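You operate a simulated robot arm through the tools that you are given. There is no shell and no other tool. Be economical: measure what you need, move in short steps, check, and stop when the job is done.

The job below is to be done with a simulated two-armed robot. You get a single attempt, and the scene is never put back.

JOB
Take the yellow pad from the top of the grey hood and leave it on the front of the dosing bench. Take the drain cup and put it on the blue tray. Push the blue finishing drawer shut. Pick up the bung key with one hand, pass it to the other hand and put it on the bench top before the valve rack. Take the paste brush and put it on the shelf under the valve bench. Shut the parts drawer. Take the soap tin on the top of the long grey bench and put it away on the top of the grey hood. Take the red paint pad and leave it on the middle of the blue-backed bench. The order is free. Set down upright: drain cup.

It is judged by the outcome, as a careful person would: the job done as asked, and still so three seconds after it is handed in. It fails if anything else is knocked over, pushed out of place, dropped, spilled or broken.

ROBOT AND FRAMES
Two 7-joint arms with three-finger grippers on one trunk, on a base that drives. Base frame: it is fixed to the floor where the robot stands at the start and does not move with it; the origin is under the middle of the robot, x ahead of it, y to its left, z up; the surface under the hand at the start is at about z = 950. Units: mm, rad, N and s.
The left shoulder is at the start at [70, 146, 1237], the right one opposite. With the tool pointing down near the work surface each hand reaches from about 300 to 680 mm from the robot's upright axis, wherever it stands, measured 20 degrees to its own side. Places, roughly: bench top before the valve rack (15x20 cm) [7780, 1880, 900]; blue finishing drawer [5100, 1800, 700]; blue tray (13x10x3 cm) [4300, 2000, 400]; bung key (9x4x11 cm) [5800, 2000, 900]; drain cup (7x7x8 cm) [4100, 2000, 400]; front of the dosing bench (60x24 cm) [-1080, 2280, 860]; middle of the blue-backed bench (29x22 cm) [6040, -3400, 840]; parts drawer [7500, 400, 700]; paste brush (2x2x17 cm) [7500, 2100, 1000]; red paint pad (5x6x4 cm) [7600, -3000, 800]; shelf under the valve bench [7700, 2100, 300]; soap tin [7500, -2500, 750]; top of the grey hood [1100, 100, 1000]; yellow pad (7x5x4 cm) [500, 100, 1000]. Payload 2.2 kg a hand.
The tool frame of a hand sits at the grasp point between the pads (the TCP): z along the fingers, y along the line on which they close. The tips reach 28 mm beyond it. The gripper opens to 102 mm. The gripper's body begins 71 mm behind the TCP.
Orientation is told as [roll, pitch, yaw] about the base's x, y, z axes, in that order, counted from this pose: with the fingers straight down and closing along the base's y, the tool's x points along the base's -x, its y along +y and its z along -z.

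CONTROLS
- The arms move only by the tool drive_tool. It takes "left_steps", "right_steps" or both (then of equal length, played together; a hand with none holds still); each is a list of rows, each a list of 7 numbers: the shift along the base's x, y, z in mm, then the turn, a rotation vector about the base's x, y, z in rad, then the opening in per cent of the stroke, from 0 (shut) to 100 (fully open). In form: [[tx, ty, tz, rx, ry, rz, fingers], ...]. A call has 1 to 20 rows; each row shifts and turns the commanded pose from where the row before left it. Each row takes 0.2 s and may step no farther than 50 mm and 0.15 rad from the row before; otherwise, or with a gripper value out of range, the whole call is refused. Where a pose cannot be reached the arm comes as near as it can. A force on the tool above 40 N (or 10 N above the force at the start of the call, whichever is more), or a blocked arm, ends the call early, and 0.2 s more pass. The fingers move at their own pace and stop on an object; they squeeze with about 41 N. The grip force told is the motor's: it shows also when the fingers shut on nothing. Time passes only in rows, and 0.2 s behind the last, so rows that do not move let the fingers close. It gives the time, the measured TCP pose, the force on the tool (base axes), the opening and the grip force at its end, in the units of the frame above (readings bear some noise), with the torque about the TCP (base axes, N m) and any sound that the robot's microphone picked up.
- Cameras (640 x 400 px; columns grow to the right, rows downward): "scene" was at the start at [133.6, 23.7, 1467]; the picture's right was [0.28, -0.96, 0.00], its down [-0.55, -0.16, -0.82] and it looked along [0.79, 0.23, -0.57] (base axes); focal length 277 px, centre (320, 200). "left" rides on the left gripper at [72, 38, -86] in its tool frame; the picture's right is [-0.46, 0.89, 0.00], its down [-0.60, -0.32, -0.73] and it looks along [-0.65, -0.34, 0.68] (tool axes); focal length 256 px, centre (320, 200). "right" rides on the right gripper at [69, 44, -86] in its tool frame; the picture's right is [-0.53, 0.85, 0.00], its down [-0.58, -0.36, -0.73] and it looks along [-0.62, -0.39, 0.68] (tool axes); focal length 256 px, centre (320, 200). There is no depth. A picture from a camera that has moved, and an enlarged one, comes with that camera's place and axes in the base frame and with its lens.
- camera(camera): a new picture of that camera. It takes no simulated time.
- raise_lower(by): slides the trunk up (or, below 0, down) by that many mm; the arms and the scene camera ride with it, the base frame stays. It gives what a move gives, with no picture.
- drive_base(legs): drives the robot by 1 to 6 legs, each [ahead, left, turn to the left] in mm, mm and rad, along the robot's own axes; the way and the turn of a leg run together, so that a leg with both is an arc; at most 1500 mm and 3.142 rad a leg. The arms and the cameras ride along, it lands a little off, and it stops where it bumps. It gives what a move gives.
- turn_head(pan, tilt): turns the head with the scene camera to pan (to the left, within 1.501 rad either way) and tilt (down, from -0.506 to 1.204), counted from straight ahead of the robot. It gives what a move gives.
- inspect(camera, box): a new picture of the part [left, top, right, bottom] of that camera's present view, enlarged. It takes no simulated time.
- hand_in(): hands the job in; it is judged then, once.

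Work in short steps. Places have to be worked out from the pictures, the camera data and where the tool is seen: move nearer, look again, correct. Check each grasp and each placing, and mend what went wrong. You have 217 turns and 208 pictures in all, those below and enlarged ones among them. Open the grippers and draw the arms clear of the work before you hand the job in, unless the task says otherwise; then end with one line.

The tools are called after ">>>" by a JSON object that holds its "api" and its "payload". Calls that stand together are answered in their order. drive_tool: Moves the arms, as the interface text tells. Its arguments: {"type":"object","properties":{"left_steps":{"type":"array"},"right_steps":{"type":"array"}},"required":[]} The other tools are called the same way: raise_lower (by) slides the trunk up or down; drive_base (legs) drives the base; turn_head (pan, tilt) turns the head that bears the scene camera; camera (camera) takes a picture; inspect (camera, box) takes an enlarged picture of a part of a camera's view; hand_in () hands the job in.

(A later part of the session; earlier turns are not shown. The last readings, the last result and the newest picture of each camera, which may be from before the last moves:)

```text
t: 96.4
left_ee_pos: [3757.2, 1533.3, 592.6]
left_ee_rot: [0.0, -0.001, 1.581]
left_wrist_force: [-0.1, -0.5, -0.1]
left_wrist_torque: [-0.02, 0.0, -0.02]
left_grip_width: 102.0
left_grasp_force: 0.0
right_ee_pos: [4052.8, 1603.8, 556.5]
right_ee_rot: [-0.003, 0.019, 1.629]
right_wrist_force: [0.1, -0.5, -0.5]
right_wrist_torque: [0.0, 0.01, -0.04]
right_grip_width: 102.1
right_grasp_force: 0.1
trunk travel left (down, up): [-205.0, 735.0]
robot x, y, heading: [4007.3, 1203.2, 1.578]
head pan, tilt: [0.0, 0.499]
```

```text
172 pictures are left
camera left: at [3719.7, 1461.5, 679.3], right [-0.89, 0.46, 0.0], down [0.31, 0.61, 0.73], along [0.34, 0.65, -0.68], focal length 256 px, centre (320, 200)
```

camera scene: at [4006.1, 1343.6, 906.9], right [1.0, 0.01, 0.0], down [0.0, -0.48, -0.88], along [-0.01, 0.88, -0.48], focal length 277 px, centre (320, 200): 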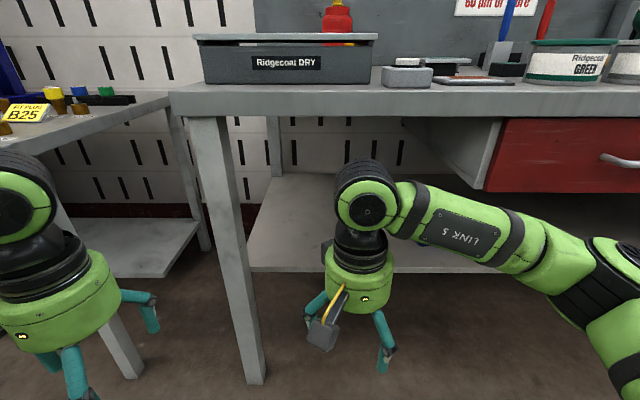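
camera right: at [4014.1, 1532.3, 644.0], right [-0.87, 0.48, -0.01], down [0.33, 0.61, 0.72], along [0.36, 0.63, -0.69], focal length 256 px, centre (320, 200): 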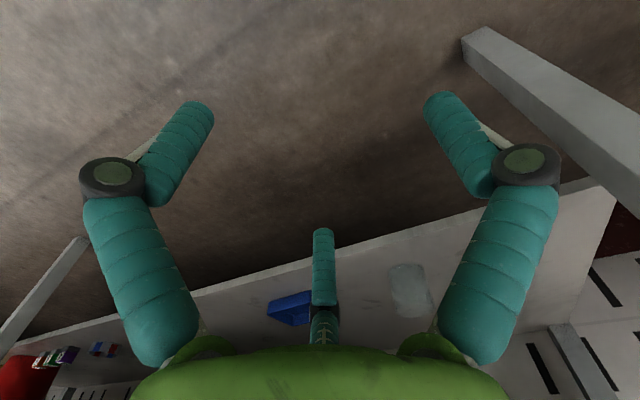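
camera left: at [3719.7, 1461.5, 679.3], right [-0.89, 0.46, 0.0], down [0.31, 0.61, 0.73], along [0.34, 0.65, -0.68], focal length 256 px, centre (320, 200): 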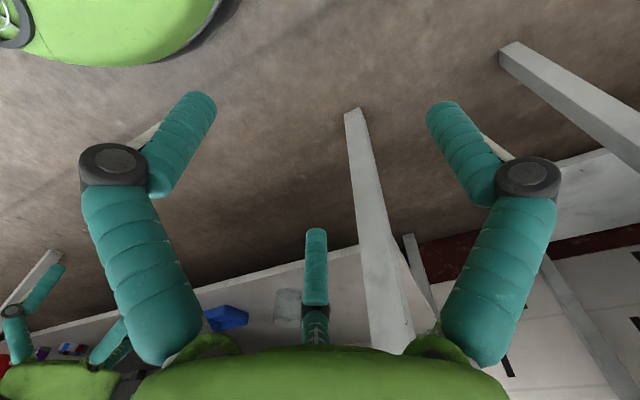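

Cup at roughly (4105,2030), tray to its right. I move the right hand aside and the left hand back, then look with the scene camera.

>>> {"api": "drive_tool", "payload": {"right_steps": [[45, -15, 0, 0, 0, 0, 100], [45, -15, 0, 0, 0, 0, 100], [45, -15, 0, 0, 0, 0, 100], [45, -15, 0, 0, 0, 0, 100], [45, 0, 0, 0, 0, 0, 100]], "left_steps": [[0, -10, 0, 0, 0, 0, 100], [0, -10, 0, 0, 0, 0, 100], [0, -10, 0, 0, 0, 0, 100], [0, 0, 0, 0, 0, 0, 100], [0, 0, 0, 0, 0, 0, 100]]}}

>>> {"api": "turn_head", "payload": {"pan": -0.15, "tilt": 0.5}}

>>> {"api": "camera", "payload": {"camera": "scene"}}

```text
t: 97.6
left_ee_pos: [3757.9, 1503.3, 593.0]
left_ee_rot: [0.001, 0.0, 1.579]
left_wrist_force: [0.5, 0.2, -0.6]
left_wrist_torque: [0.01, 0.0, 0.0]
left_grip_width: 102.0
left_grasp_force: 0.0
right_ee_pos: [4278.4, 1543.9, 555.3]
right_ee_rot: [-0.003, 0.017, 1.63]
right_wrist_force: [0.5, 1.2, -0.2]
right_wrist_torque: [-0.04, -0.01, -0.01]
right_grip_width: 101.7
right_grasp_force: 0.0
trunk travel left (down, up): [-205.0, 735.0]
robot x, y, heading: [4011.7, 1204.4, 1.578]
head pan, tilt: [0.0, 0.499]
```

```text
t: 98.3
left_ee_pos: [3757.6, 1503.8, 593.9]
left_ee_rot: [-0.001, -0.002, 1.579]
left_wrist_force: [-0.3, 0.7, -0.1]
left_wrist_torque: [0.04, 0.01, 0.03]
left_grip_width: 102.0
left_grasp_force: 0.0
right_ee_pos: [4278.1, 1544.5, 555.8]
right_ee_rot: [-0.003, 0.019, 1.629]
right_wrist_force: [0.9, 0.9, 0.4]
right_wrist_torque: [0.04, 0.05, 0.0]
right_grip_width: 101.7
right_grasp_force: 0.0
trunk travel left (down, up): [-205.0, 735.0]
robot x, y, heading: [4008.1, 1204.8, 1.575]
head pan, tilt: [-0.15, 0.499]
```

```text
171 pictures are left
camera scene: at [4019.7, 1342.8, 906.9], right [0.99, -0.14, 0.0], down [-0.07, -0.47, -0.88], along [0.13, 0.87, -0.48], focal length 277 px, centre (320, 200)
```

scene: 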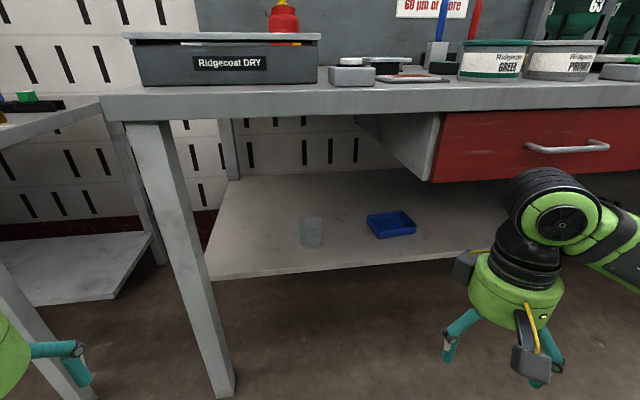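

>>> {"api": "inspect", "payload": {"camera": "scene", "box": [270, 180, 450, 290]}}

>>> {"api": "inspect", "payload": {"camera": "right", "box": [200, 150, 520, 350]}}

```text
3.56 times, centred on (360, 235) of scene
camera zoom: at [4019.7, 1342.8, 906.9], right [0.99, -0.14, 0.0], down [-0.07, -0.47, -0.88], along [0.13, 0.87, -0.48], focal length 984 px, centre (178, 76)
```

zoom: 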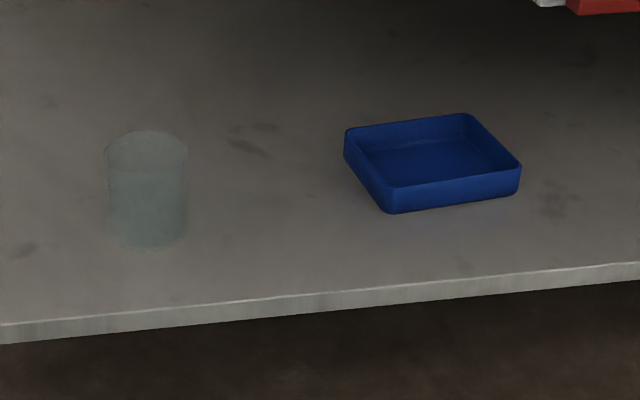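

```text
2.00 times, centred on (360, 250) of right
camera zoom: at [4238.9, 1473.4, 643.2], right [-0.87, 0.48, -0.01], down [0.33, 0.61, 0.72], along [0.36, 0.63, -0.69], focal length 512 px, centre (240, 100)
```

zoom: 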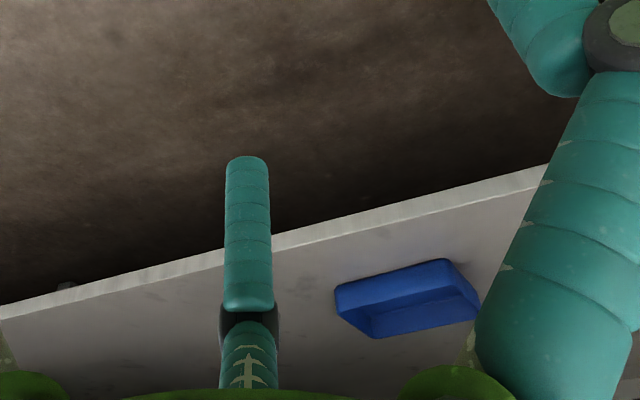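

By two views: shelf z≈405, cup ≈(4091,1988), tray centre ≈(4355,2037). The tabletop underside is at ≈811, so I keep the right hand at z≈535, pull the left hand back a bit, and drive up.

>>> {"api": "drive_tool", "payload": {"right_steps": [[-20, 0, -10, 0, 0, 0, 100], [-20, 0, -11, 0, 0, -0.05, 100]], "left_steps": [[10, -25, 0, 0, 0, 0, 100], [10, -25, 0, 0, 0, 0, 100]]}}

>>> {"api": "drive_base", "payload": {"legs": [[190, 20, 0]]}}

>>> {"api": "camera", "payload": {"camera": "scene"}}

```text
t: 98.9
left_ee_pos: [3776.6, 1458.4, 597.3]
left_ee_rot: [-0.003, 0.003, 1.579]
left_wrist_force: [-0.1, -0.1, -0.2]
left_wrist_torque: [0.02, 0.01, -0.01]
left_grip_width: 102.0
left_grasp_force: 0.1
left hand out of reach, approached as far as the arm can: row 2
right_ee_pos: [4239.6, 1544.7, 535.5]
right_ee_rot: [-0.007, 0.015, 1.576]
right_wrist_force: [-0.8, 0.3, -0.4]
right_wrist_torque: [0.04, -0.01, -0.04]
right_grip_width: 102.0
right_grasp_force: 0.1
trunk travel left (down, up): [-205.0, 735.0]
robot x, y, heading: [4010.0, 1206.0, 1.58]
head pan, tilt: [-0.15, 0.499]
```

```text
t: 100.4
left_ee_pos: [3755.2, 1643.7, 596.8]
left_ee_rot: [0.0, 0.004, 1.58]
left_wrist_force: [-0.3, 0.7, -0.4]
left_wrist_torque: [0.02, -0.02, 0.02]
left_grip_width: 102.1
left_grasp_force: 0.1
right_ee_pos: [4216.8, 1729.8, 536.6]
right_ee_rot: [-0.004, 0.019, 1.578]
right_wrist_force: [1.4, 0.5, 0.2]
right_wrist_torque: [0.02, 0.03, -0.02]
right_grip_width: 102.0
right_grasp_force: 0.1
trunk travel left (down, up): [-205.0, 735.0]
robot x, y, heading: [3987.3, 1384.6, 1.575]
head pan, tilt: [-0.15, 0.499]
```

```text
168 pictures are left
camera scene: at [3998.7, 1528.2, 906.8], right [0.99, -0.14, 0.0], down [-0.07, -0.47, -0.88], along [0.13, 0.87, -0.48], focal length 277 px, centre (320, 200)
```

scene: 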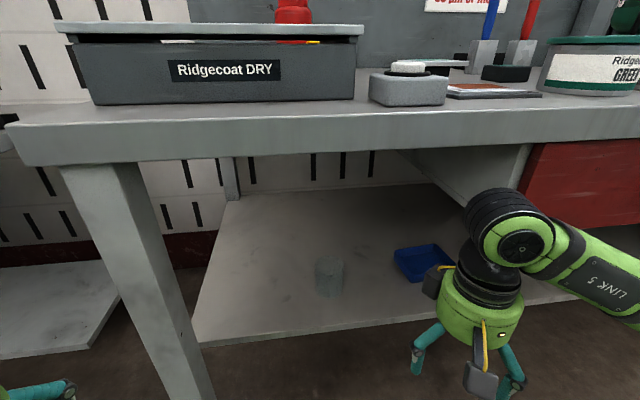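

Cup confirmed at about (4088,1985). I move the hand over it at z≈535.

>>> {"api": "drive_tool", "payload": {"right_steps": [[-32, 20, 0, 0, 0, 0, 100], [-32, 25, 0, 0, 0, 0, 100], [-32, 30, 0, 0, 0, 0, 100], [-31, 35, 0, 0, 0, 0, 100], [0, 48, 0, 0, 0, 0, 100], [0, 48, 0, 0, 0, 0, 100], [0, 49, 0, 0, 0, 0, 100]]}}

>>> {"api": "camera", "payload": {"camera": "right"}}

>>> {"api": "camera", "payload": {"camera": "scene"}}

```text
t: 102.0
left_ee_pos: [3755.8, 1642.7, 597.2]
left_ee_rot: [-0.002, 0.003, 1.579]
left_wrist_force: [0.0, 0.3, -0.3]
left_wrist_torque: [0.01, 0.04, -0.02]
left_grip_width: 102.1
left_grasp_force: 0.1
right_ee_pos: [4089.5, 1984.4, 536.4]
right_ee_rot: [-0.005, 0.016, 1.582]
right_wrist_force: [0.5, 0.7, 0.0]
right_wrist_torque: [-0.05, 0.01, -0.02]
right_grip_width: 101.8
right_grasp_force: 0.1
trunk travel left (down, up): [-205.0, 735.0]
robot x, y, heading: [3983.9, 1386.1, 1.575]
head pan, tilt: [-0.15, 0.499]
```

```text
167 pictures are left
camera right: at [4048.2, 1914.9, 622.8], right [-0.85, 0.53, -0.01], down [0.35, 0.59, 0.72], along [0.39, 0.61, -0.69], focal length 256 px, centre (320, 200)
```

right: 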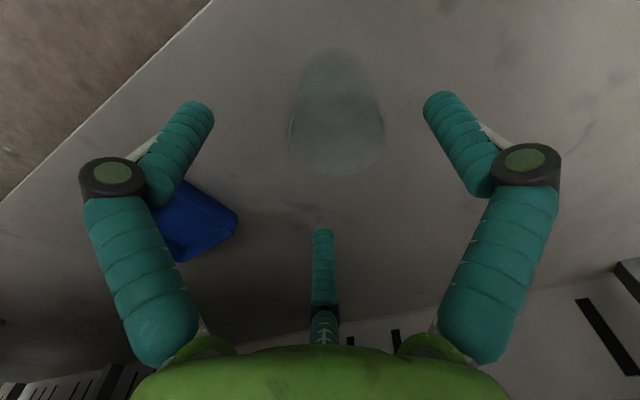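

```text
166 pictures are left
camera scene: at [3998.3, 1528.1, 906.8], right [0.99, -0.14, 0.0], down [-0.07, -0.47, -0.88], along [0.13, 0.87, -0.48], focal length 277 px, centre (320, 200)
```

scene: 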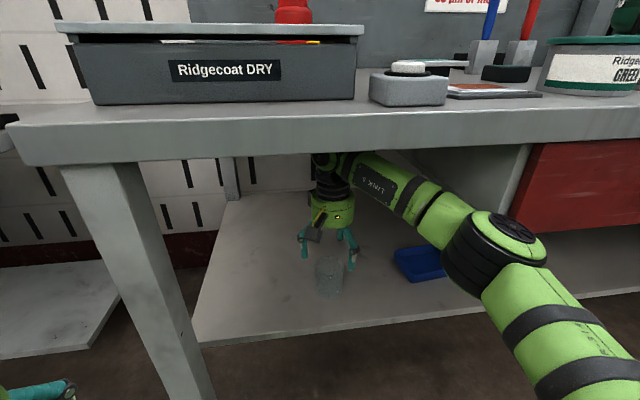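

The wrist view puts the cup at (4084.5,1989), so I correct by (-5,+4.5), lower over it and close gently.

>>> {"api": "drive_tool", "payload": {"right_steps": [[-5, 5, 0, 0, 0, 0, 100], [0, 0, -30, 0, 0, 0, 100], [0, 0, -30, 0, 0, 0, 100], [0, 0, -24, 0, 0, 0, 100], [0, 0, 0, 0, 0, 0, 60], [0, 0, 0, 0, 0, 0, 50], [0, 0, 0, 0, 0, 0, 50]]}}

>>> {"api": "inspect", "payload": {"camera": "scene", "box": [240, 150, 460, 320]}}

>>> {"api": "camera", "payload": {"camera": "right"}}

```text
t: 103.6
left_ee_pos: [3755.4, 1643.8, 596.8]
left_ee_rot: [-0.001, 0.001, 1.577]
left_wrist_force: [0.0, 0.0, -0.1]
left_wrist_torque: [-0.02, -0.01, -0.01]
left_grip_width: 101.8
left_grasp_force: 0.1
right_ee_pos: [4085.9, 1989.8, 451.5]
right_ee_rot: [-0.005, 0.016, 1.578]
right_wrist_force: [-0.7, 1.0, 2.0]
right_wrist_torque: [0.06, 0.06, -0.03]
right_grip_width: 64.4
right_grasp_force: 41.0
trunk travel left (down, up): [-205.0, 735.0]
robot x, y, heading: [3987.2, 1386.5, 1.576]
head pan, tilt: [-0.15, 0.499]
```

```text
2.35 times, centred on (350, 235) of scene
camera zoom: at [3998.6, 1527.8, 906.9], right [0.99, -0.14, 0.0], down [-0.07, -0.47, -0.88], along [0.13, 0.87, -0.48], focal length 651 px, centre (249, 118)
```

zoom: 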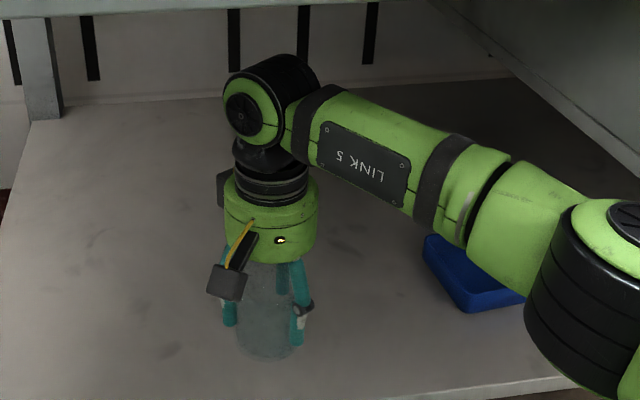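

```text
164 pictures are left
camera right: at [4043.2, 1920.0, 539.4], right [-0.85, 0.53, -0.01], down [0.36, 0.59, 0.72], along [0.39, 0.61, -0.69], focal length 256 px, centre (320, 200)
```

right: 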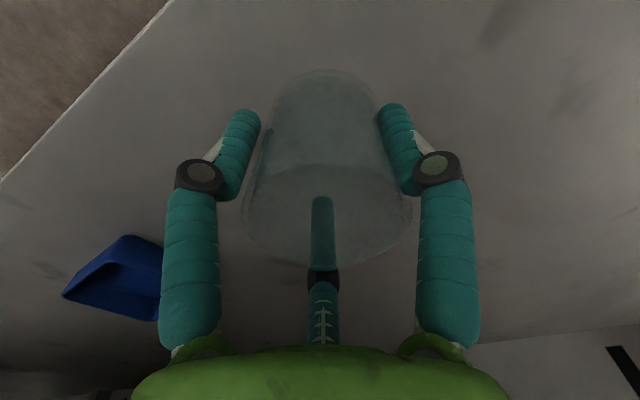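

The cup is held, but the drawer above the tray hangs at about z=665, too low for an upright hand there. I therefore release the cup again, retreat, and will take it with the hand tilted forward (wrist low), with two fingers at its sides.

>>> {"api": "drive_tool", "payload": {"right_steps": [[0, 0, 0, 0, 0, 0, 75], [0, 0, 0, 0, 0, 0, 100], [0, 0, 0, 0, 0, 0, 100], [0, 0, 30, 0, 0, 0, 100], [0, 0, 30, 0, 0, 0, 100], [0, 0, 25, 0, 0, 0, 100], [0, -48, 0, 0, 0, 0, 100], [0, -48, 0, 0, 0, 0, 100], [0, -48, 0, 0, 0, 0, 100], [0, -48, 0, 0, 0, 0, 100], [0, -48, 0, 0, 0, 0, 100], [0, -40, 0, 0, 0, 0, 100]]}}

>>> {"api": "drive_tool", "payload": {"right_steps": [[10, 0, 0, 0, 0, -0.14, 100], [10, 0, 0, 0, 0, -0.14, 100], [10, 0, 0, 0, 0, -0.14, 100], [10, 0, 0, 0, 0, -0.14, 100], [10, 0, 0, 0, 0, -0.14, 100], [10, 0, 0, 0, 0, -0.14, 100], [0, 0, 0, 0, 0, -0.14, 100], [0, 0, 0, 0, 0, -0.14, 100], [0, 0, 0, 0, 0, -0.14, 100], [0, 0, 0, 0, 0, -0.14, 100], [0, 0, 0, 0, 0, -0.14, 100]]}}

>>> {"api": "camera", "payload": {"camera": "scene"}}

```text
t: 106.2
left_ee_pos: [3755.0, 1644.2, 596.5]
left_ee_rot: [-0.002, 0.003, 1.578]
left_wrist_force: [0.1, 0.4, 0.6]
left_wrist_torque: [0.02, -0.03, 0.0]
left_grip_width: 102.2
left_grasp_force: 0.0
right_ee_pos: [4083.9, 1709.1, 535.0]
right_ee_rot: [-0.003, 0.016, 1.575]
right_wrist_force: [-0.3, 0.2, 0.2]
right_wrist_torque: [0.02, 0.0, -0.02]
right_grip_width: 101.9
right_grasp_force: 0.0
trunk travel left (down, up): [-205.0, 735.0]
robot x, y, heading: [3983.9, 1390.8, 1.579]
head pan, tilt: [-0.15, 0.499]
```

```text
t: 108.6
left_ee_pos: [3754.9, 1644.5, 596.9]
left_ee_rot: [-0.002, 0.004, 1.576]
left_wrist_force: [-0.3, 0.2, -0.1]
left_wrist_torque: [0.01, 0.0, -0.03]
left_grip_width: 102.1
left_grasp_force: 0.0
right_ee_pos: [4146.8, 1708.8, 535.6]
right_ee_rot: [-0.003, 0.018, 0.035]
right_wrist_force: [0.7, 0.3, -0.8]
right_wrist_torque: [0.01, -0.02, 0.0]
right_grip_width: 102.1
right_grasp_force: 0.0
trunk travel left (down, up): [-205.0, 735.0]
robot x, y, heading: [3986.8, 1390.4, 1.577]
head pan, tilt: [-0.15, 0.499]
```

```text
163 pictures are left
camera scene: at [3998.7, 1528.0, 906.9], right [0.99, -0.14, 0.0], down [-0.07, -0.47, -0.88], along [0.13, 0.87, -0.48], focal length 277 px, centre (320, 200)
```

scene: 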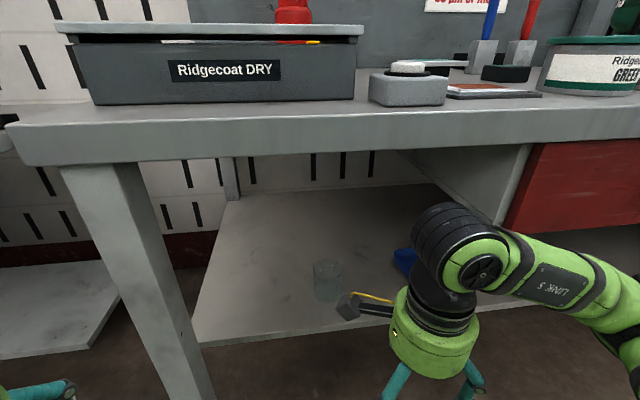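

Yaw worked. Now I tilt the hand forward by 60° while moving ahead slightly.

>>> {"api": "drive_tool", "payload": {"right_steps": [[-7, 15, 0, 0.131, 0, 0, 100], [-7, 15, 0, 0.131, 0, 0, 100], [-7, 15, 0, 0.131, 0, 0, 100], [-7, 15, 0, 0.131, 0, 0, 100], [-7, 15, 0, 0.131, 0, 0, 100], [-7, 15, 0, 0.131, 0, 0, 100], [-7, 15, 0, 0.131, 0, 0, 100], [-7, 15, 0, 0.131, 0, -0.035, 100]]}}

>>> {"api": "camera", "payload": {"camera": "scene"}}

>>> {"api": "camera", "payload": {"camera": "right"}}

```text
t: 110.4
left_ee_pos: [3754.9, 1644.3, 598.3]
left_ee_rot: [-0.002, 0.003, 1.578]
left_wrist_force: [0.2, -0.8, 0.3]
left_wrist_torque: [-0.01, 0.0, 0.03]
left_grip_width: 102.2
left_grasp_force: 0.0
right_ee_pos: [4081.2, 1852.9, 541.6]
right_ee_rot: [1.045, -0.022, -0.001]
right_wrist_force: [0.8, 0.1, -0.5]
right_wrist_torque: [0.03, -0.01, -0.02]
right_grip_width: 101.5
right_grasp_force: 0.0
right hand out of reach, approached as far as the arm can: row 4, 5, 6
trunk travel left (down, up): [-205.0, 735.0]
robot x, y, heading: [3985.7, 1385.6, 1.578]
head pan, tilt: [-0.15, 0.499]
```

```text
162 pictures are left
camera scene: at [3998.6, 1528.1, 906.9], right [0.99, -0.14, 0.0], down [-0.07, -0.47, -0.88], along [0.13, 0.87, -0.48], focal length 277 px, centre (320, 200)
```

scene: 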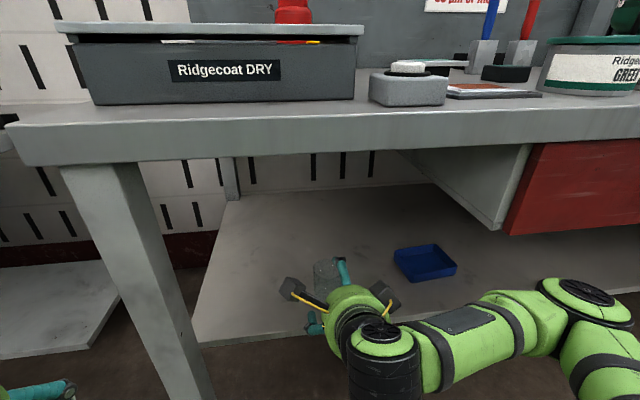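

```text
161 pictures are left
camera right: at [4010.2, 1798.0, 620.8], right [0.52, 0.42, 0.74], down [0.57, -0.82, 0.06], along [0.63, 0.39, -0.67], focal length 256 px, centre (320, 200)
```

right: 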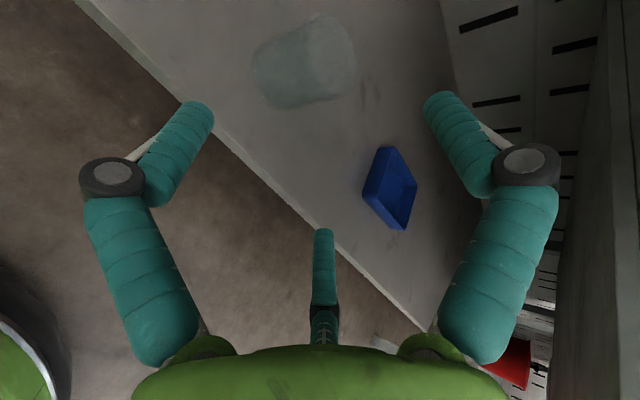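

The tilted pose works. I let it settle with one still row and read the pose.

>>> {"api": "drive_tool", "payload": {"right_steps": [[0, 0, 0, 0, 0, 0, 100], [0, 0, 0, 0, 0, 0, 100]]}}

>>> {"api": "inspect", "payload": {"camera": "scene", "box": [270, 220, 470, 350]}}

```text
t: 111.0
left_ee_pos: [3755.5, 1644.2, 597.1]
left_ee_rot: [-0.002, 0.005, 1.576]
left_wrist_force: [0.3, -0.1, 0.6]
left_wrist_torque: [0.02, 0.01, -0.06]
left_grip_width: 101.9
left_grasp_force: 0.0
right_ee_pos: [4080.1, 1851.8, 541.3]
right_ee_rot: [1.046, -0.023, -0.002]
right_wrist_force: [0.4, 0.7, 0.7]
right_wrist_torque: [0.01, 0.0, 0.01]
right_grip_width: 101.9
right_grasp_force: 0.1
trunk travel left (down, up): [-205.0, 735.0]
robot x, y, heading: [3988.6, 1390.4, 1.586]
head pan, tilt: [-0.15, 0.499]
```

```text
3.08 times, centred on (370, 285) of scene
camera zoom: at [3998.7, 1528.0, 906.9], right [0.99, -0.14, 0.0], down [-0.07, -0.47, -0.88], along [0.13, 0.87, -0.48], focal length 851 px, centre (166, -62)
```

zoom: 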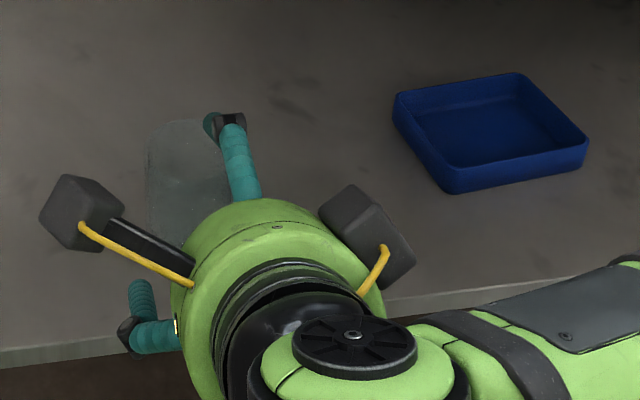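

Cup still at about (4085,1990). I lower to z≈475 and advance with the side fingers passing either side of the cup.

>>> {"api": "drive_tool", "payload": {"right_steps": [[3, 0, -33, 0, 0, 0, 100], [3, 0, -33, 0, 0, 0, 100], [0, 30, 0, 0, 0, 0, 100], [0, 30, 0, 0, 0, 0, 100], [0, 30, 0, 0, 0, 0, 100]]}}

>>> {"api": "inspect", "payload": {"camera": "scene", "box": [270, 220, 470, 350]}}

>>> {"api": "camera", "payload": {"camera": "right"}}

```text
t: 112.2
left_ee_pos: [3755.4, 1644.2, 596.1]
left_ee_rot: [-0.002, 0.004, 1.578]
left_wrist_force: [-0.2, -0.9, 0.3]
left_wrist_torque: [0.0, -0.01, 0.0]
left_grip_width: 101.8
left_grasp_force: 0.0
right_ee_pos: [4086.5, 1942.8, 474.1]
right_ee_rot: [1.043, -0.022, 0.0]
right_wrist_force: [0.4, -0.4, -0.6]
right_wrist_torque: [0.02, 0.02, 0.01]
right_grip_width: 101.6
right_grasp_force: 0.1
trunk travel left (down, up): [-205.0, 735.0]
robot x, y, heading: [3987.0, 1386.5, 1.575]
head pan, tilt: [-0.15, 0.499]
```

```text
3.08 times, centred on (370, 285) of scene
camera zoom: at [3998.7, 1528.1, 906.9], right [0.99, -0.14, 0.0], down [-0.07, -0.47, -0.88], along [0.13, 0.87, -0.48], focal length 851 px, centre (166, -62)
```

zoom: 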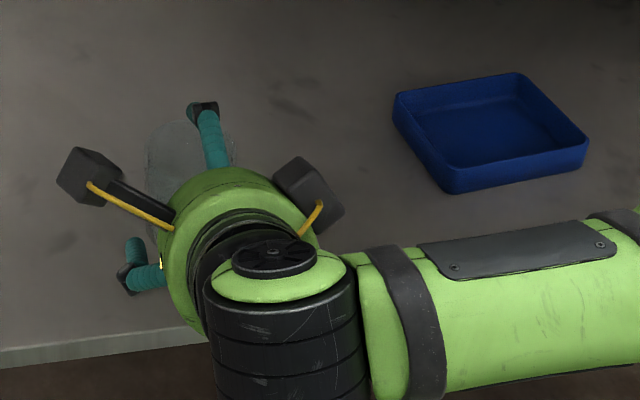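

```text
158 pictures are left
camera right: at [4016.4, 1887.7, 554.5], right [0.52, 0.42, 0.74], down [0.57, -0.82, 0.07], along [0.63, 0.39, -0.67], focal length 256 px, centre (320, 200)
```

right: 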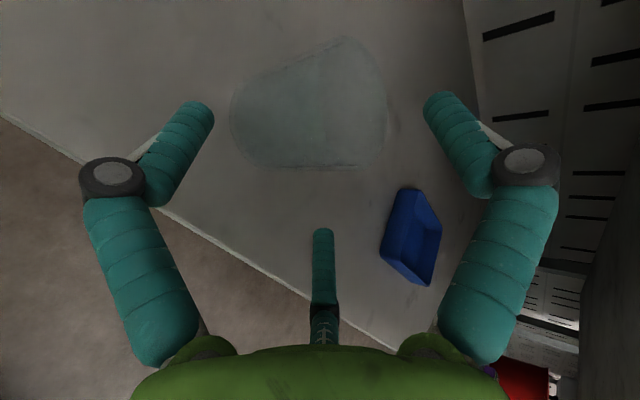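

I shift slightly left to x≈4081 and advance to y≈1985, then close.

>>> {"api": "drive_tool", "payload": {"right_steps": [[-5, 15, 0, 0, 0, 0, 100], [0, 15, 0, 0, 0, 0, 100], [0, 13, 0, 0, 0, 0, 100], [0, 0, 0, 0, 0, 0, 85], [0, 0, 0, 0, 0, 0, 65], [0, 0, 0, 0, 0, 0, 50], [0, 0, 0, 0, 0, 0, 50]]}}

>>> {"api": "camera", "payload": {"camera": "right"}}

>>> {"api": "inspect", "payload": {"camera": "scene", "box": [270, 220, 470, 350]}}

```text
t: 113.8
left_ee_pos: [3755.1, 1643.3, 597.7]
left_ee_rot: [-0.002, 0.003, 1.578]
left_wrist_force: [-0.4, 0.8, -0.5]
left_wrist_torque: [0.0, -0.01, -0.02]
left_grip_width: 102.4
left_grasp_force: 0.0
right_ee_pos: [4081.0, 1985.1, 475.9]
right_ee_rot: [1.044, -0.022, -0.002]
right_wrist_force: [0.0, 0.7, 0.7]
right_wrist_torque: [0.08, 0.0, 0.03]
right_grip_width: 75.3
right_grasp_force: 18.1
trunk travel left (down, up): [-205.0, 735.0]
robot x, y, heading: [3989.8, 1389.4, 1.575]
head pan, tilt: [-0.15, 0.499]
```

```text
157 pictures are left
camera right: at [4010.2, 1930.9, 554.4], right [0.52, 0.42, 0.74], down [0.57, -0.82, 0.06], along [0.63, 0.39, -0.67], focal length 256 px, centre (320, 200)
```

right: 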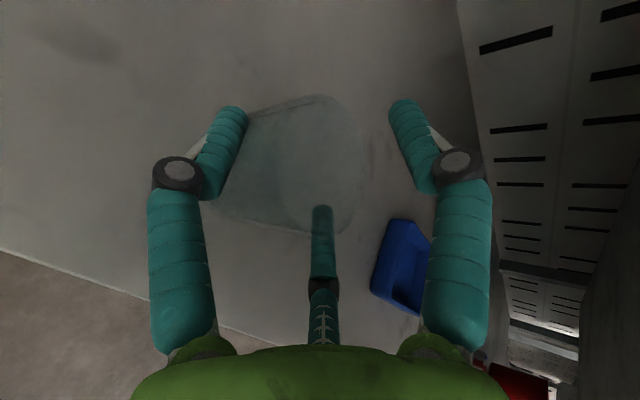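

```text
3.08 times, centred on (370, 285) of scene
camera zoom: at [3998.6, 1527.9, 906.9], right [0.99, -0.14, 0.0], down [-0.07, -0.47, -0.88], along [0.13, 0.87, -0.48], focal length 851 px, centre (166, -62)
```

zoom: 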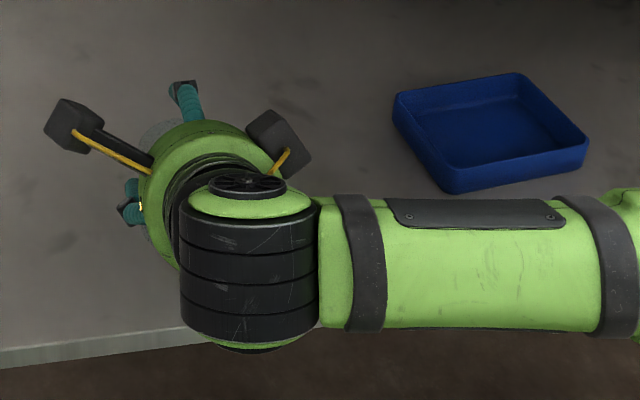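

Contact at 75 mm. I let it firm up and lift slightly to check.

>>> {"api": "drive_tool", "payload": {"right_steps": [[0, 0, 0, 0, 0, 0, 40], [0, 0, 0, 0, 0, 0, 40], [0, 0, 0, 0, 0, 0, 40], [0, 0, 10, 0, 0, 0, 40], [0, 0, 10, 0, 0, 0, 40]]}}

>>> {"api": "camera", "payload": {"camera": "right"}}

```text
t: 115.0
left_ee_pos: [3756.0, 1645.1, 596.8]
left_ee_rot: [-0.001, 0.005, 1.577]
left_wrist_force: [0.2, -1.0, -0.6]
left_wrist_torque: [0.01, 0.01, -0.02]
left_grip_width: 102.0
left_grasp_force: 0.2
right_ee_pos: [4080.7, 1985.2, 493.6]
right_ee_rot: [1.043, -0.023, -0.002]
right_wrist_force: [-0.3, -1.1, -0.8]
right_wrist_torque: [-0.02, 0.0, 0.0]
right_grip_width: 75.0
right_grasp_force: 25.8
trunk travel left (down, up): [-205.0, 735.0]
robot x, y, heading: [3988.3, 1385.7, 1.582]
head pan, tilt: [-0.15, 0.499]
```

```text
155 pictures are left
camera right: at [4010.5, 1931.5, 574.2], right [0.52, 0.42, 0.74], down [0.57, -0.82, 0.07], along [0.63, 0.39, -0.67], focal length 256 px, centre (320, 200)
```

right: 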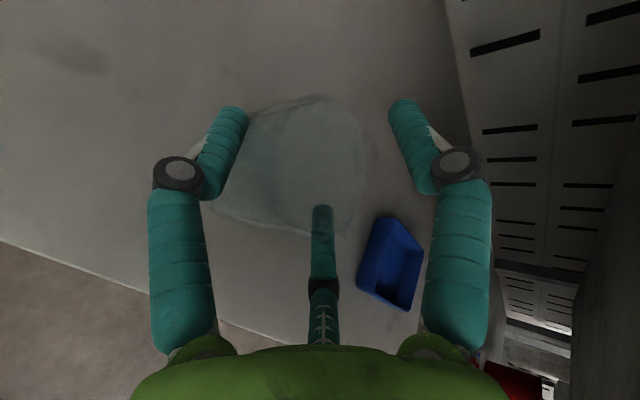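

The cup hangs upright in the grip. I lift it a little more and drive the base right toward the tray, staying low enough for the drawer.

>>> {"api": "drive_tool", "payload": {"right_steps": [[0, 0, 10, 0, 0, 0, 40], [0, 0, 10, 0, 0, 0, 40]]}}

>>> {"api": "drive_base", "payload": {"legs": [[0, -150, 0]]}}

>>> {"api": "camera", "payload": {"camera": "scene"}}

>>> {"api": "camera", "payload": {"camera": "right"}}

```text
t: 115.6
left_ee_pos: [3756.2, 1642.8, 597.6]
left_ee_rot: [-0.002, 0.004, 1.578]
left_wrist_force: [-0.2, -0.6, -0.8]
left_wrist_torque: [0.04, -0.02, 0.02]
left_grip_width: 102.1
left_grasp_force: 0.0
right_ee_pos: [4079.8, 1986.4, 514.5]
right_ee_rot: [1.043, -0.022, -0.002]
right_wrist_force: [0.3, -0.1, -1.0]
right_wrist_torque: [-0.02, -0.01, -0.03]
right_grip_width: 74.9
right_grasp_force: 25.5
trunk travel left (down, up): [-205.0, 735.0]
robot x, y, heading: [3987.7, 1391.0, 1.573]
head pan, tilt: [-0.15, 0.499]
```

```text
t: 117.0
left_ee_pos: [3904.4, 1645.9, 596.8]
left_ee_rot: [0.0, 0.003, 1.578]
left_wrist_force: [0.2, 0.4, -0.8]
left_wrist_torque: [0.01, -0.02, 0.01]
left_grip_width: 101.8
left_grasp_force: 0.1
right_ee_pos: [4228.9, 1985.9, 515.7]
right_ee_rot: [1.046, -0.022, -0.001]
right_wrist_force: [-0.2, 0.2, -0.5]
right_wrist_torque: [0.01, -0.01, -0.01]
right_grip_width: 75.0
right_grasp_force: 25.5
trunk travel left (down, up): [-205.0, 735.0]
robot x, y, heading: [4135.0, 1391.4, 1.58]
head pan, tilt: [-0.15, 0.499]
```

```text
154 pictures are left
camera scene: at [4147.1, 1529.0, 906.8], right [0.99, -0.14, 0.0], down [-0.07, -0.47, -0.88], along [0.13, 0.87, -0.48], focal length 277 px, centre (320, 200)
```

scene: 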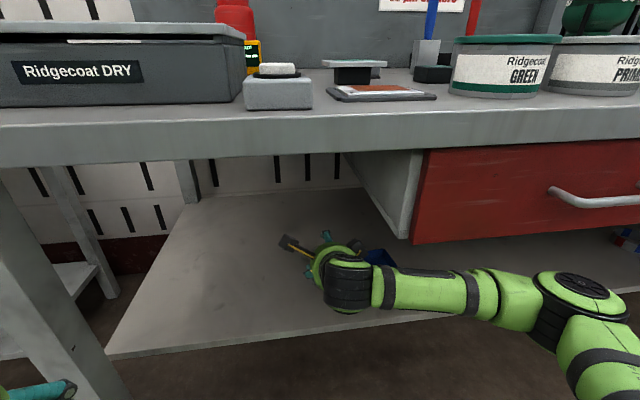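

```text
153 pictures are left
camera right: at [4158.5, 1932.6, 594.8], right [0.52, 0.42, 0.74], down [0.57, -0.82, 0.06], along [0.63, 0.39, -0.67], focal length 256 px, centre (320, 200)
```

right: 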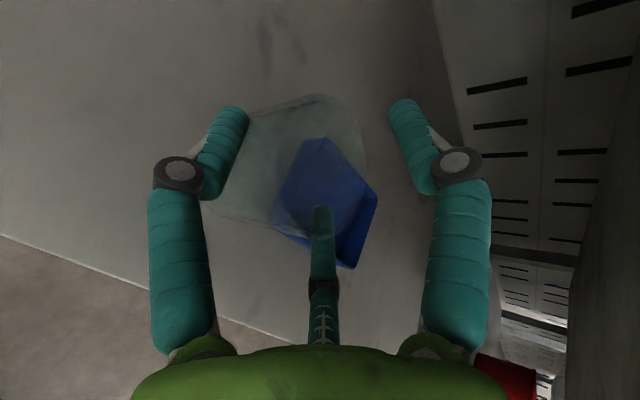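

The tray is confirmed centred at about (4350,2037). I drive 120 more to the right, then check before extending.

>>> {"api": "drive_base", "payload": {"legs": [[0, -120, 0]]}}

>>> {"api": "drive_tool", "payload": {"right_steps": [[0, 17, 0, 0, 0, 0, 40], [0, 17, 0, 0, 0, 0, 40], [0, 15, 0, 0, 0, 0, 40]]}}

>>> {"api": "camera", "payload": {"camera": "right"}}

>>> {"api": "camera", "payload": {"camera": "scene"}}

```text
t: 118.2
left_ee_pos: [4022.3, 1646.2, 597.2]
left_ee_rot: [0.002, 0.004, 1.579]
left_wrist_force: [-0.1, 1.1, -0.5]
left_wrist_torque: [0.01, 0.01, -0.01]
left_grip_width: 101.9
left_grasp_force: 0.1
right_ee_pos: [4347.4, 1986.6, 515.0]
right_ee_rot: [1.045, -0.021, -0.001]
right_wrist_force: [1.2, 0.2, -0.8]
right_wrist_torque: [-0.01, -0.01, 0.02]
right_grip_width: 74.8
right_grasp_force: 25.2
trunk travel left (down, up): [-205.0, 735.0]
robot x, y, heading: [4257.5, 1394.4, 1.578]
head pan, tilt: [-0.15, 0.499]
```

```text
t: 119.0
left_ee_pos: [4022.5, 1645.6, 596.9]
left_ee_rot: [-0.001, 0.002, 1.576]
left_wrist_force: [0.6, -0.7, 0.4]
left_wrist_torque: [0.02, -0.02, 0.01]
left_grip_width: 102.1
left_grasp_force: 0.0
right_ee_pos: [4348.3, 2036.6, 517.1]
right_ee_rot: [1.043, -0.022, -0.001]
right_wrist_force: [-0.1, -0.5, -0.7]
right_wrist_torque: [0.01, 0.0, 0.02]
right_grip_width: 74.8
right_grasp_force: 26.0
trunk travel left (down, up): [-205.0, 735.0]
robot x, y, heading: [4257.0, 1390.5, 1.579]
head pan, tilt: [-0.15, 0.499]
```

```text
152 pictures are left
camera right: at [4278.1, 1981.9, 595.1], right [0.52, 0.42, 0.74], down [0.57, -0.82, 0.06], along [0.63, 0.39, -0.67], focal length 256 px, centre (320, 200)
```

right: 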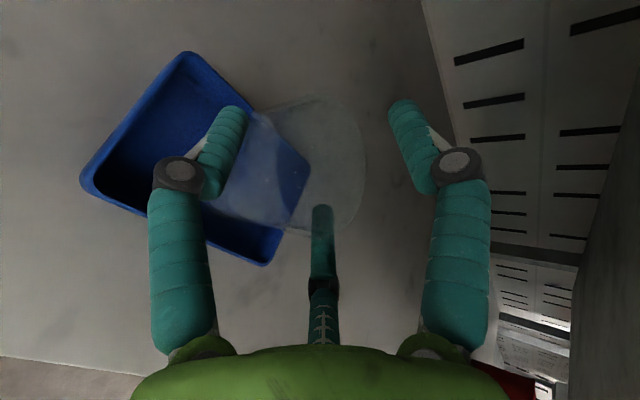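

```text
151 pictures are left
camera scene: at [4265.9, 1529.6, 906.8], right [0.99, -0.14, 0.0], down [-0.07, -0.47, -0.88], along [0.13, 0.87, -0.48], focal length 277 px, centre (320, 200)
```

scene: 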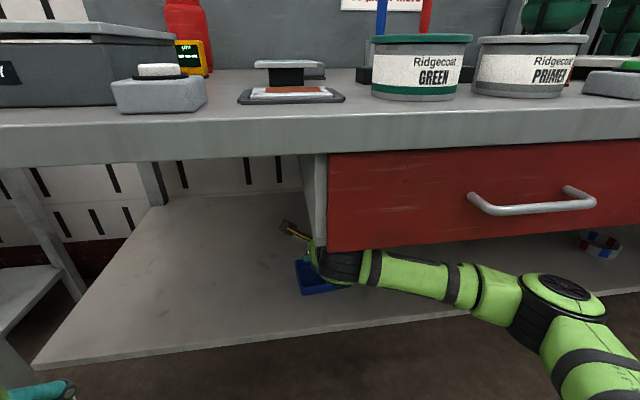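

Tray centre ≈(4345,2038) and the cup is over it. I lower 30 mm and then the rest gently.

>>> {"api": "drive_tool", "payload": {"right_steps": [[0, 0, -15, 0, 0, 0, 40], [0, 0, -13, 0, 0, 0, 40], [0, 0, -5, 0, 0, 0, 40], [0, 0, -2, 0, 0, 0, 40]]}}

>>> {"api": "camera", "payload": {"camera": "right"}}

```text
t: 120.0
left_ee_pos: [4023.2, 1645.1, 597.0]
left_ee_rot: [-0.002, 0.002, 1.578]
left_wrist_force: [0.4, 0.5, 0.6]
left_wrist_torque: [0.0, 0.0, 0.0]
left_grip_width: 101.9
left_grasp_force: 0.0
right_ee_pos: [4346.8, 2035.3, 481.1]
right_ee_rot: [1.047, -0.023, -0.001]
right_wrist_force: [0.2, 0.9, -0.7]
right_wrist_torque: [-0.01, 0.01, -0.01]
right_grip_width: 75.1
right_grasp_force: 25.5
trunk travel left (down, up): [-205.0, 735.0]
robot x, y, heading: [4256.7, 1390.9, 1.58]
head pan, tilt: [-0.15, 0.499]
```

```text
150 pictures are left
camera right: at [4277.2, 1982.1, 559.5], right [0.52, 0.42, 0.74], down [0.57, -0.82, 0.06], along [0.63, 0.39, -0.67], focal length 256 px, centre (320, 200)
```

right: 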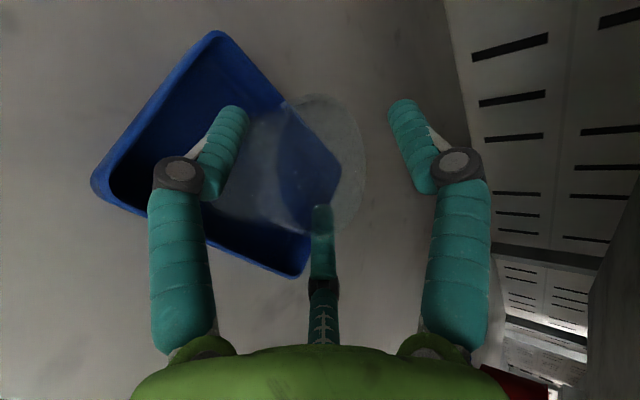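

No contact yet. I go down in 2 mm steps.

>>> {"api": "drive_tool", "payload": {"right_steps": [[0, 0, -2, 0, 0, 0, 40], [0, 0, -2, 0, 0, 0, 40]]}}

>>> {"api": "drive_tool", "payload": {"right_steps": [[0, 0, -2, 0, 0, 0, 40]]}}

```text
t: 120.7
left_ee_pos: [4023.6, 1645.4, 597.6]
left_ee_rot: [-0.002, 0.003, 1.577]
left_wrist_force: [0.6, -0.2, -0.1]
left_wrist_torque: [-0.01, 0.01, 0.01]
left_grip_width: 102.3
left_grasp_force: 0.0
right_ee_pos: [4347.2, 2036.9, 479.1]
right_ee_rot: [1.05, -0.02, -0.001]
right_wrist_force: [1.1, -1.9, 6.2]
right_wrist_torque: [-0.07, 0.14, 0.06]
right_grip_width: 74.7
right_grasp_force: 25.4
trunk travel left (down, up): [-205.0, 735.0]
robot x, y, heading: [4255.9, 1388.8, 1.572]
head pan, tilt: [-0.15, 0.499]
```

```text
t: 121.0
left_ee_pos: [4023.1, 1646.2, 598.3]
left_ee_rot: [-0.001, 0.001, 1.578]
left_wrist_force: [1.0, 1.0, -0.1]
left_wrist_torque: [0.0, -0.01, -0.01]
left_grip_width: 102.0
left_grasp_force: 0.0
right_ee_pos: [4347.3, 2035.1, 479.4]
right_ee_rot: [1.052, -0.022, -0.002]
right_wrist_force: [0.9, -3.5, 12.1]
right_wrist_torque: [-0.32, 0.22, 0.07]
right_grip_width: 74.6
right_grasp_force: 25.2
trunk travel left (down, up): [-205.0, 735.0]
robot x, y, heading: [4255.2, 1392.0, 1.576]
head pan, tilt: [-0.15, 0.499]
```

Contact made. I relieve slightly, open and withdraw backwards along the hand axis.

>>> {"api": "drive_tool", "payload": {"right_steps": [[0, 0, 2, 0, 0, 0, 40], [0, 0, 0, 0, 0, 0, 75], [0, 0, 0, 0, 0, 0, 90], [0, 0, 0, 0, 0, 0, 100], [0, 0, 0, 0, 0, 0, 100], [0, -15, 3, 0, 0, 0, 100], [0, -25, 5, 0, 0, 0, 100], [0, -35, 5, 0, 0, 0, 100], [0, -40, 0, 0, 0, 0, 100], [0, -40, 0, 0, 0, 0, 100]]}}

>>> {"api": "camera", "payload": {"camera": "right"}}

```text
t: 123.2
left_ee_pos: [4022.4, 1645.4, 596.5]
left_ee_rot: [-0.002, 0.003, 1.579]
left_wrist_force: [-0.4, 0.2, -0.2]
left_wrist_torque: [0.0, -0.01, -0.02]
left_grip_width: 102.2
left_grasp_force: 0.0
right_ee_pos: [4347.8, 1878.9, 489.1]
right_ee_rot: [1.046, -0.022, -0.004]
right_wrist_force: [0.1, -0.1, -1.0]
right_wrist_torque: [0.04, 0.02, -0.02]
right_grip_width: 102.0
right_grasp_force: 0.0
trunk travel left (down, up): [-205.0, 735.0]
robot x, y, heading: [4256.5, 1391.8, 1.573]
head pan, tilt: [-0.15, 0.499]
```

```text
149 pictures are left
camera right: at [4276.9, 1824.8, 568.8], right [0.52, 0.42, 0.74], down [0.57, -0.82, 0.06], along [0.63, 0.39, -0.67], focal length 256 px, centre (320, 200)
```

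right: 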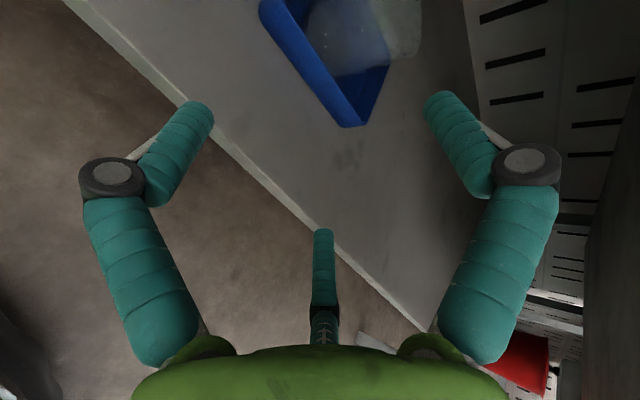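

The cup stays in the tray. I back the base off and take a confirming look.

>>> {"api": "drive_base", "payload": {"legs": [[-230, 0, 0]]}}

>>> {"api": "turn_head", "payload": {"pan": -0.4, "tilt": 0.35}}

>>> {"api": "camera", "payload": {"camera": "scene"}}

```text
t: 125.0
left_ee_pos: [4023.7, 1420.8, 596.9]
left_ee_rot: [-0.003, 0.002, 1.575]
left_wrist_force: [0.0, -0.4, 0.9]
left_wrist_torque: [0.04, -0.02, 0.0]
left_grip_width: 102.1
left_grasp_force: 0.1
right_ee_pos: [4349.0, 1653.2, 489.4]
right_ee_rot: [1.045, -0.024, -0.003]
right_wrist_force: [-0.4, -0.6, -0.1]
right_wrist_torque: [-0.01, -0.02, 0.02]
right_grip_width: 101.9
right_grasp_force: 0.0
trunk travel left (down, up): [-205.0, 735.0]
robot x, y, heading: [4253.4, 1167.9, 1.569]
head pan, tilt: [-0.15, 0.499]
```

```text
t: 125.7
left_ee_pos: [4024.9, 1420.7, 597.1]
left_ee_rot: [-0.001, 0.004, 1.577]
left_wrist_force: [0.5, -0.5, -0.6]
left_wrist_torque: [0.02, -0.01, -0.01]
left_grip_width: 101.7
left_grasp_force: 0.1
right_ee_pos: [4348.9, 1653.5, 489.6]
right_ee_rot: [1.044, -0.022, -0.003]
right_wrist_force: [-0.3, 0.7, -0.3]
right_wrist_torque: [-0.05, 0.03, -0.04]
right_grip_width: 102.1
right_grasp_force: 0.1
trunk travel left (down, up): [-205.0, 735.0]
robot x, y, heading: [4256.3, 1162.3, 1.575]
head pan, tilt: [-0.4, 0.351]
```

```text
148 pictures are left
camera scene: at [4289.7, 1299.5, 920.5], right [0.92, -0.39, 0.0], down [-0.13, -0.32, -0.94], along [0.36, 0.87, -0.34], focal length 277 px, centre (320, 200)
```

scene: 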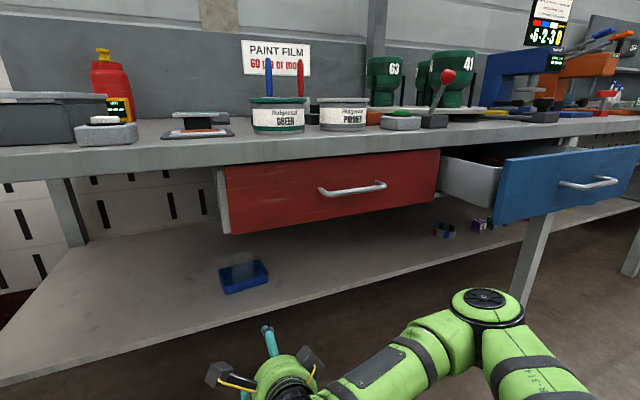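

The cup stands upright in the blue tray. Next is the open blue drawer (front about y≈1630, x≈4780–5200): I back up, drive right in front of it and raise the trunk.

>>> {"api": "drive_base", "payload": {"legs": [[-200, 0, 0], [0, -640, 0]]}}

>>> {"api": "raise_lower", "payload": {"by": 240}}

>>> {"api": "turn_head", "payload": {"pan": 0, "tilt": 0.5}}

>>> {"api": "camera", "payload": {"camera": "scene"}}

```text
t: 130.6
left_ee_pos: [4681.9, 1218.6, 596.4]
left_ee_rot: [-0.001, 0.004, 1.557]
left_wrist_force: [0.1, 0.3, -0.8]
left_wrist_torque: [-0.02, -0.01, 0.01]
left_grip_width: 101.9
left_grasp_force: 0.0
right_ee_pos: [5011.6, 1445.0, 488.8]
right_ee_rot: [1.046, -0.023, -0.02]
right_wrist_force: [0.3, 0.8, -1.0]
right_wrist_torque: [-0.01, 0.03, 0.0]
right_grip_width: 101.8
right_grasp_force: 0.0
trunk travel left (down, up): [-205.0, 735.0]
robot x, y, heading: [4906.6, 953.8, 1.554]
head pan, tilt: [-0.4, 0.351]
```

```text
t: 133.1
left_ee_pos: [4680.7, 1219.1, 837.7]
left_ee_rot: [-0.003, 0.004, 1.558]
left_wrist_force: [-0.3, 0.1, -0.4]
left_wrist_torque: [0.01, -0.01, 0.01]
left_grip_width: 101.9
left_grasp_force: 0.2
right_ee_pos: [5009.7, 1446.1, 729.0]
right_ee_rot: [1.045, -0.023, -0.021]
right_wrist_force: [-0.1, 0.2, -1.1]
right_wrist_torque: [-0.02, -0.03, -0.02]
right_grip_width: 102.0
right_grasp_force: 0.1
trunk travel left (down, up): [-445.0, 495.0]
robot x, y, heading: [4908.8, 960.8, 1.557]
head pan, tilt: [-0.4, 0.351]
```

```text
t: 133.9
left_ee_pos: [4681.5, 1219.5, 837.8]
left_ee_rot: [-0.001, 0.003, 1.559]
left_wrist_force: [0.5, 0.4, -0.2]
left_wrist_torque: [0.0, 0.01, 0.0]
left_grip_width: 102.2
left_grasp_force: 0.1
right_ee_pos: [5011.2, 1446.0, 727.8]
right_ee_rot: [1.046, -0.022, -0.018]
right_wrist_force: [0.8, -0.3, 0.4]
right_wrist_torque: [-0.02, 0.03, -0.01]
right_grip_width: 101.9
right_grasp_force: 0.1
trunk travel left (down, up): [-445.0, 495.0]
robot x, y, heading: [4911.9, 953.9, 1.554]
head pan, tilt: [0.0, 0.499]
```

```text
147 pictures are left
camera scene: at [4908.8, 1098.7, 1146.9], right [1.0, -0.01, 0.0], down [-0.01, -0.48, -0.88], along [0.01, 0.88, -0.48], focal length 277 px, centre (320, 200)
```

scene: 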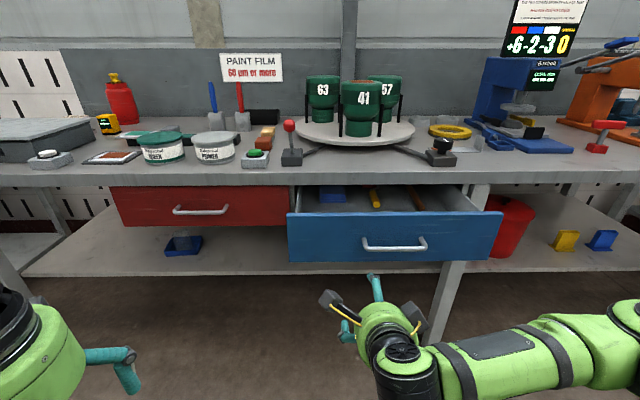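

The drawer front sits at about y=1655, x 4840–5340, z 660–808, handle at z≈715. I line the right hand up with its centre above the handle, with closed, levelled fingers.

>>> {"api": "drive_base", "payload": {"legs": [[60, -78, 0.015]]}}

>>> {"api": "drive_tool", "payload": {"right_steps": [[0, 0, 15, 0.12, 0, 0, 60], [0, 0, 15, 0.12, 0, 0, 30], [0, 0, 10, 0.12, 0, 0, 0], [0, 0, 5, 0.12, 0, 0, 0], [0, 0, 0, 0, 0, 0.02, 0]]}}

>>> {"api": "camera", "payload": {"camera": "scene"}}

```text
t: 135.1
left_ee_pos: [4754.7, 1274.8, 836.6]
left_ee_rot: [0.0, 0.003, 1.574]
left_wrist_force: [0.4, 0.2, -1.0]
left_wrist_torque: [-0.01, 0.03, -0.02]
left_grip_width: 102.0
left_grasp_force: 0.1
right_ee_pos: [5079.8, 1507.7, 728.8]
right_ee_rot: [1.045, -0.022, -0.007]
right_wrist_force: [-0.1, 0.1, -0.4]
right_wrist_torque: [0.0, 0.02, 0.05]
right_grip_width: 101.9
right_grasp_force: 0.0
trunk travel left (down, up): [-445.0, 495.0]
robot x, y, heading: [4985.6, 1019.3, 1.571]
head pan, tilt: [0.0, 0.499]
```

```text
t: 136.3
left_ee_pos: [4754.5, 1273.7, 837.3]
left_ee_rot: [-0.002, 0.004, 1.572]
left_wrist_force: [0.5, 0.7, -0.3]
left_wrist_torque: [0.0, 0.01, 0.0]
left_grip_width: 101.9
left_grasp_force: 0.1
right_ee_pos: [5070.0, 1504.6, 780.3]
right_ee_rot: [1.524, -0.018, 0.002]
right_wrist_force: [-0.9, 0.1, 0.7]
right_wrist_torque: [0.02, 0.01, -0.01]
right_grip_width: 2.1
right_grasp_force: 31.2
right hand out of reach, approached as far as the arm can: row 4, 5
trunk travel left (down, up): [-445.0, 495.0]
robot x, y, heading: [4985.0, 1014.1, 1.574]
head pan, tilt: [0.0, 0.499]
```

```text
146 pictures are left
camera scene: at [4983.8, 1157.7, 1146.9], right [1.0, 0.0, 0.0], down [0.0, -0.48, -0.88], along [0.0, 0.88, -0.48], focal length 277 px, centre (320, 200)
```

scene: 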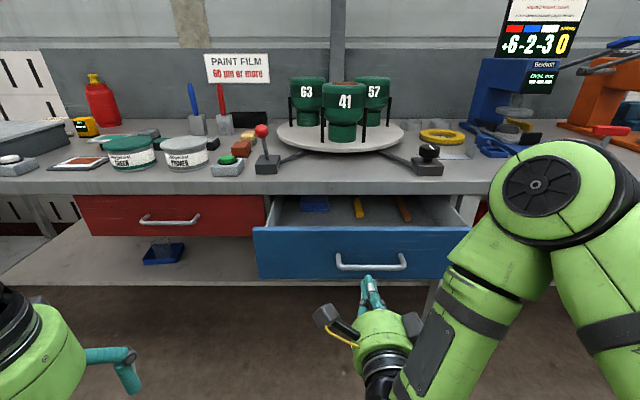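

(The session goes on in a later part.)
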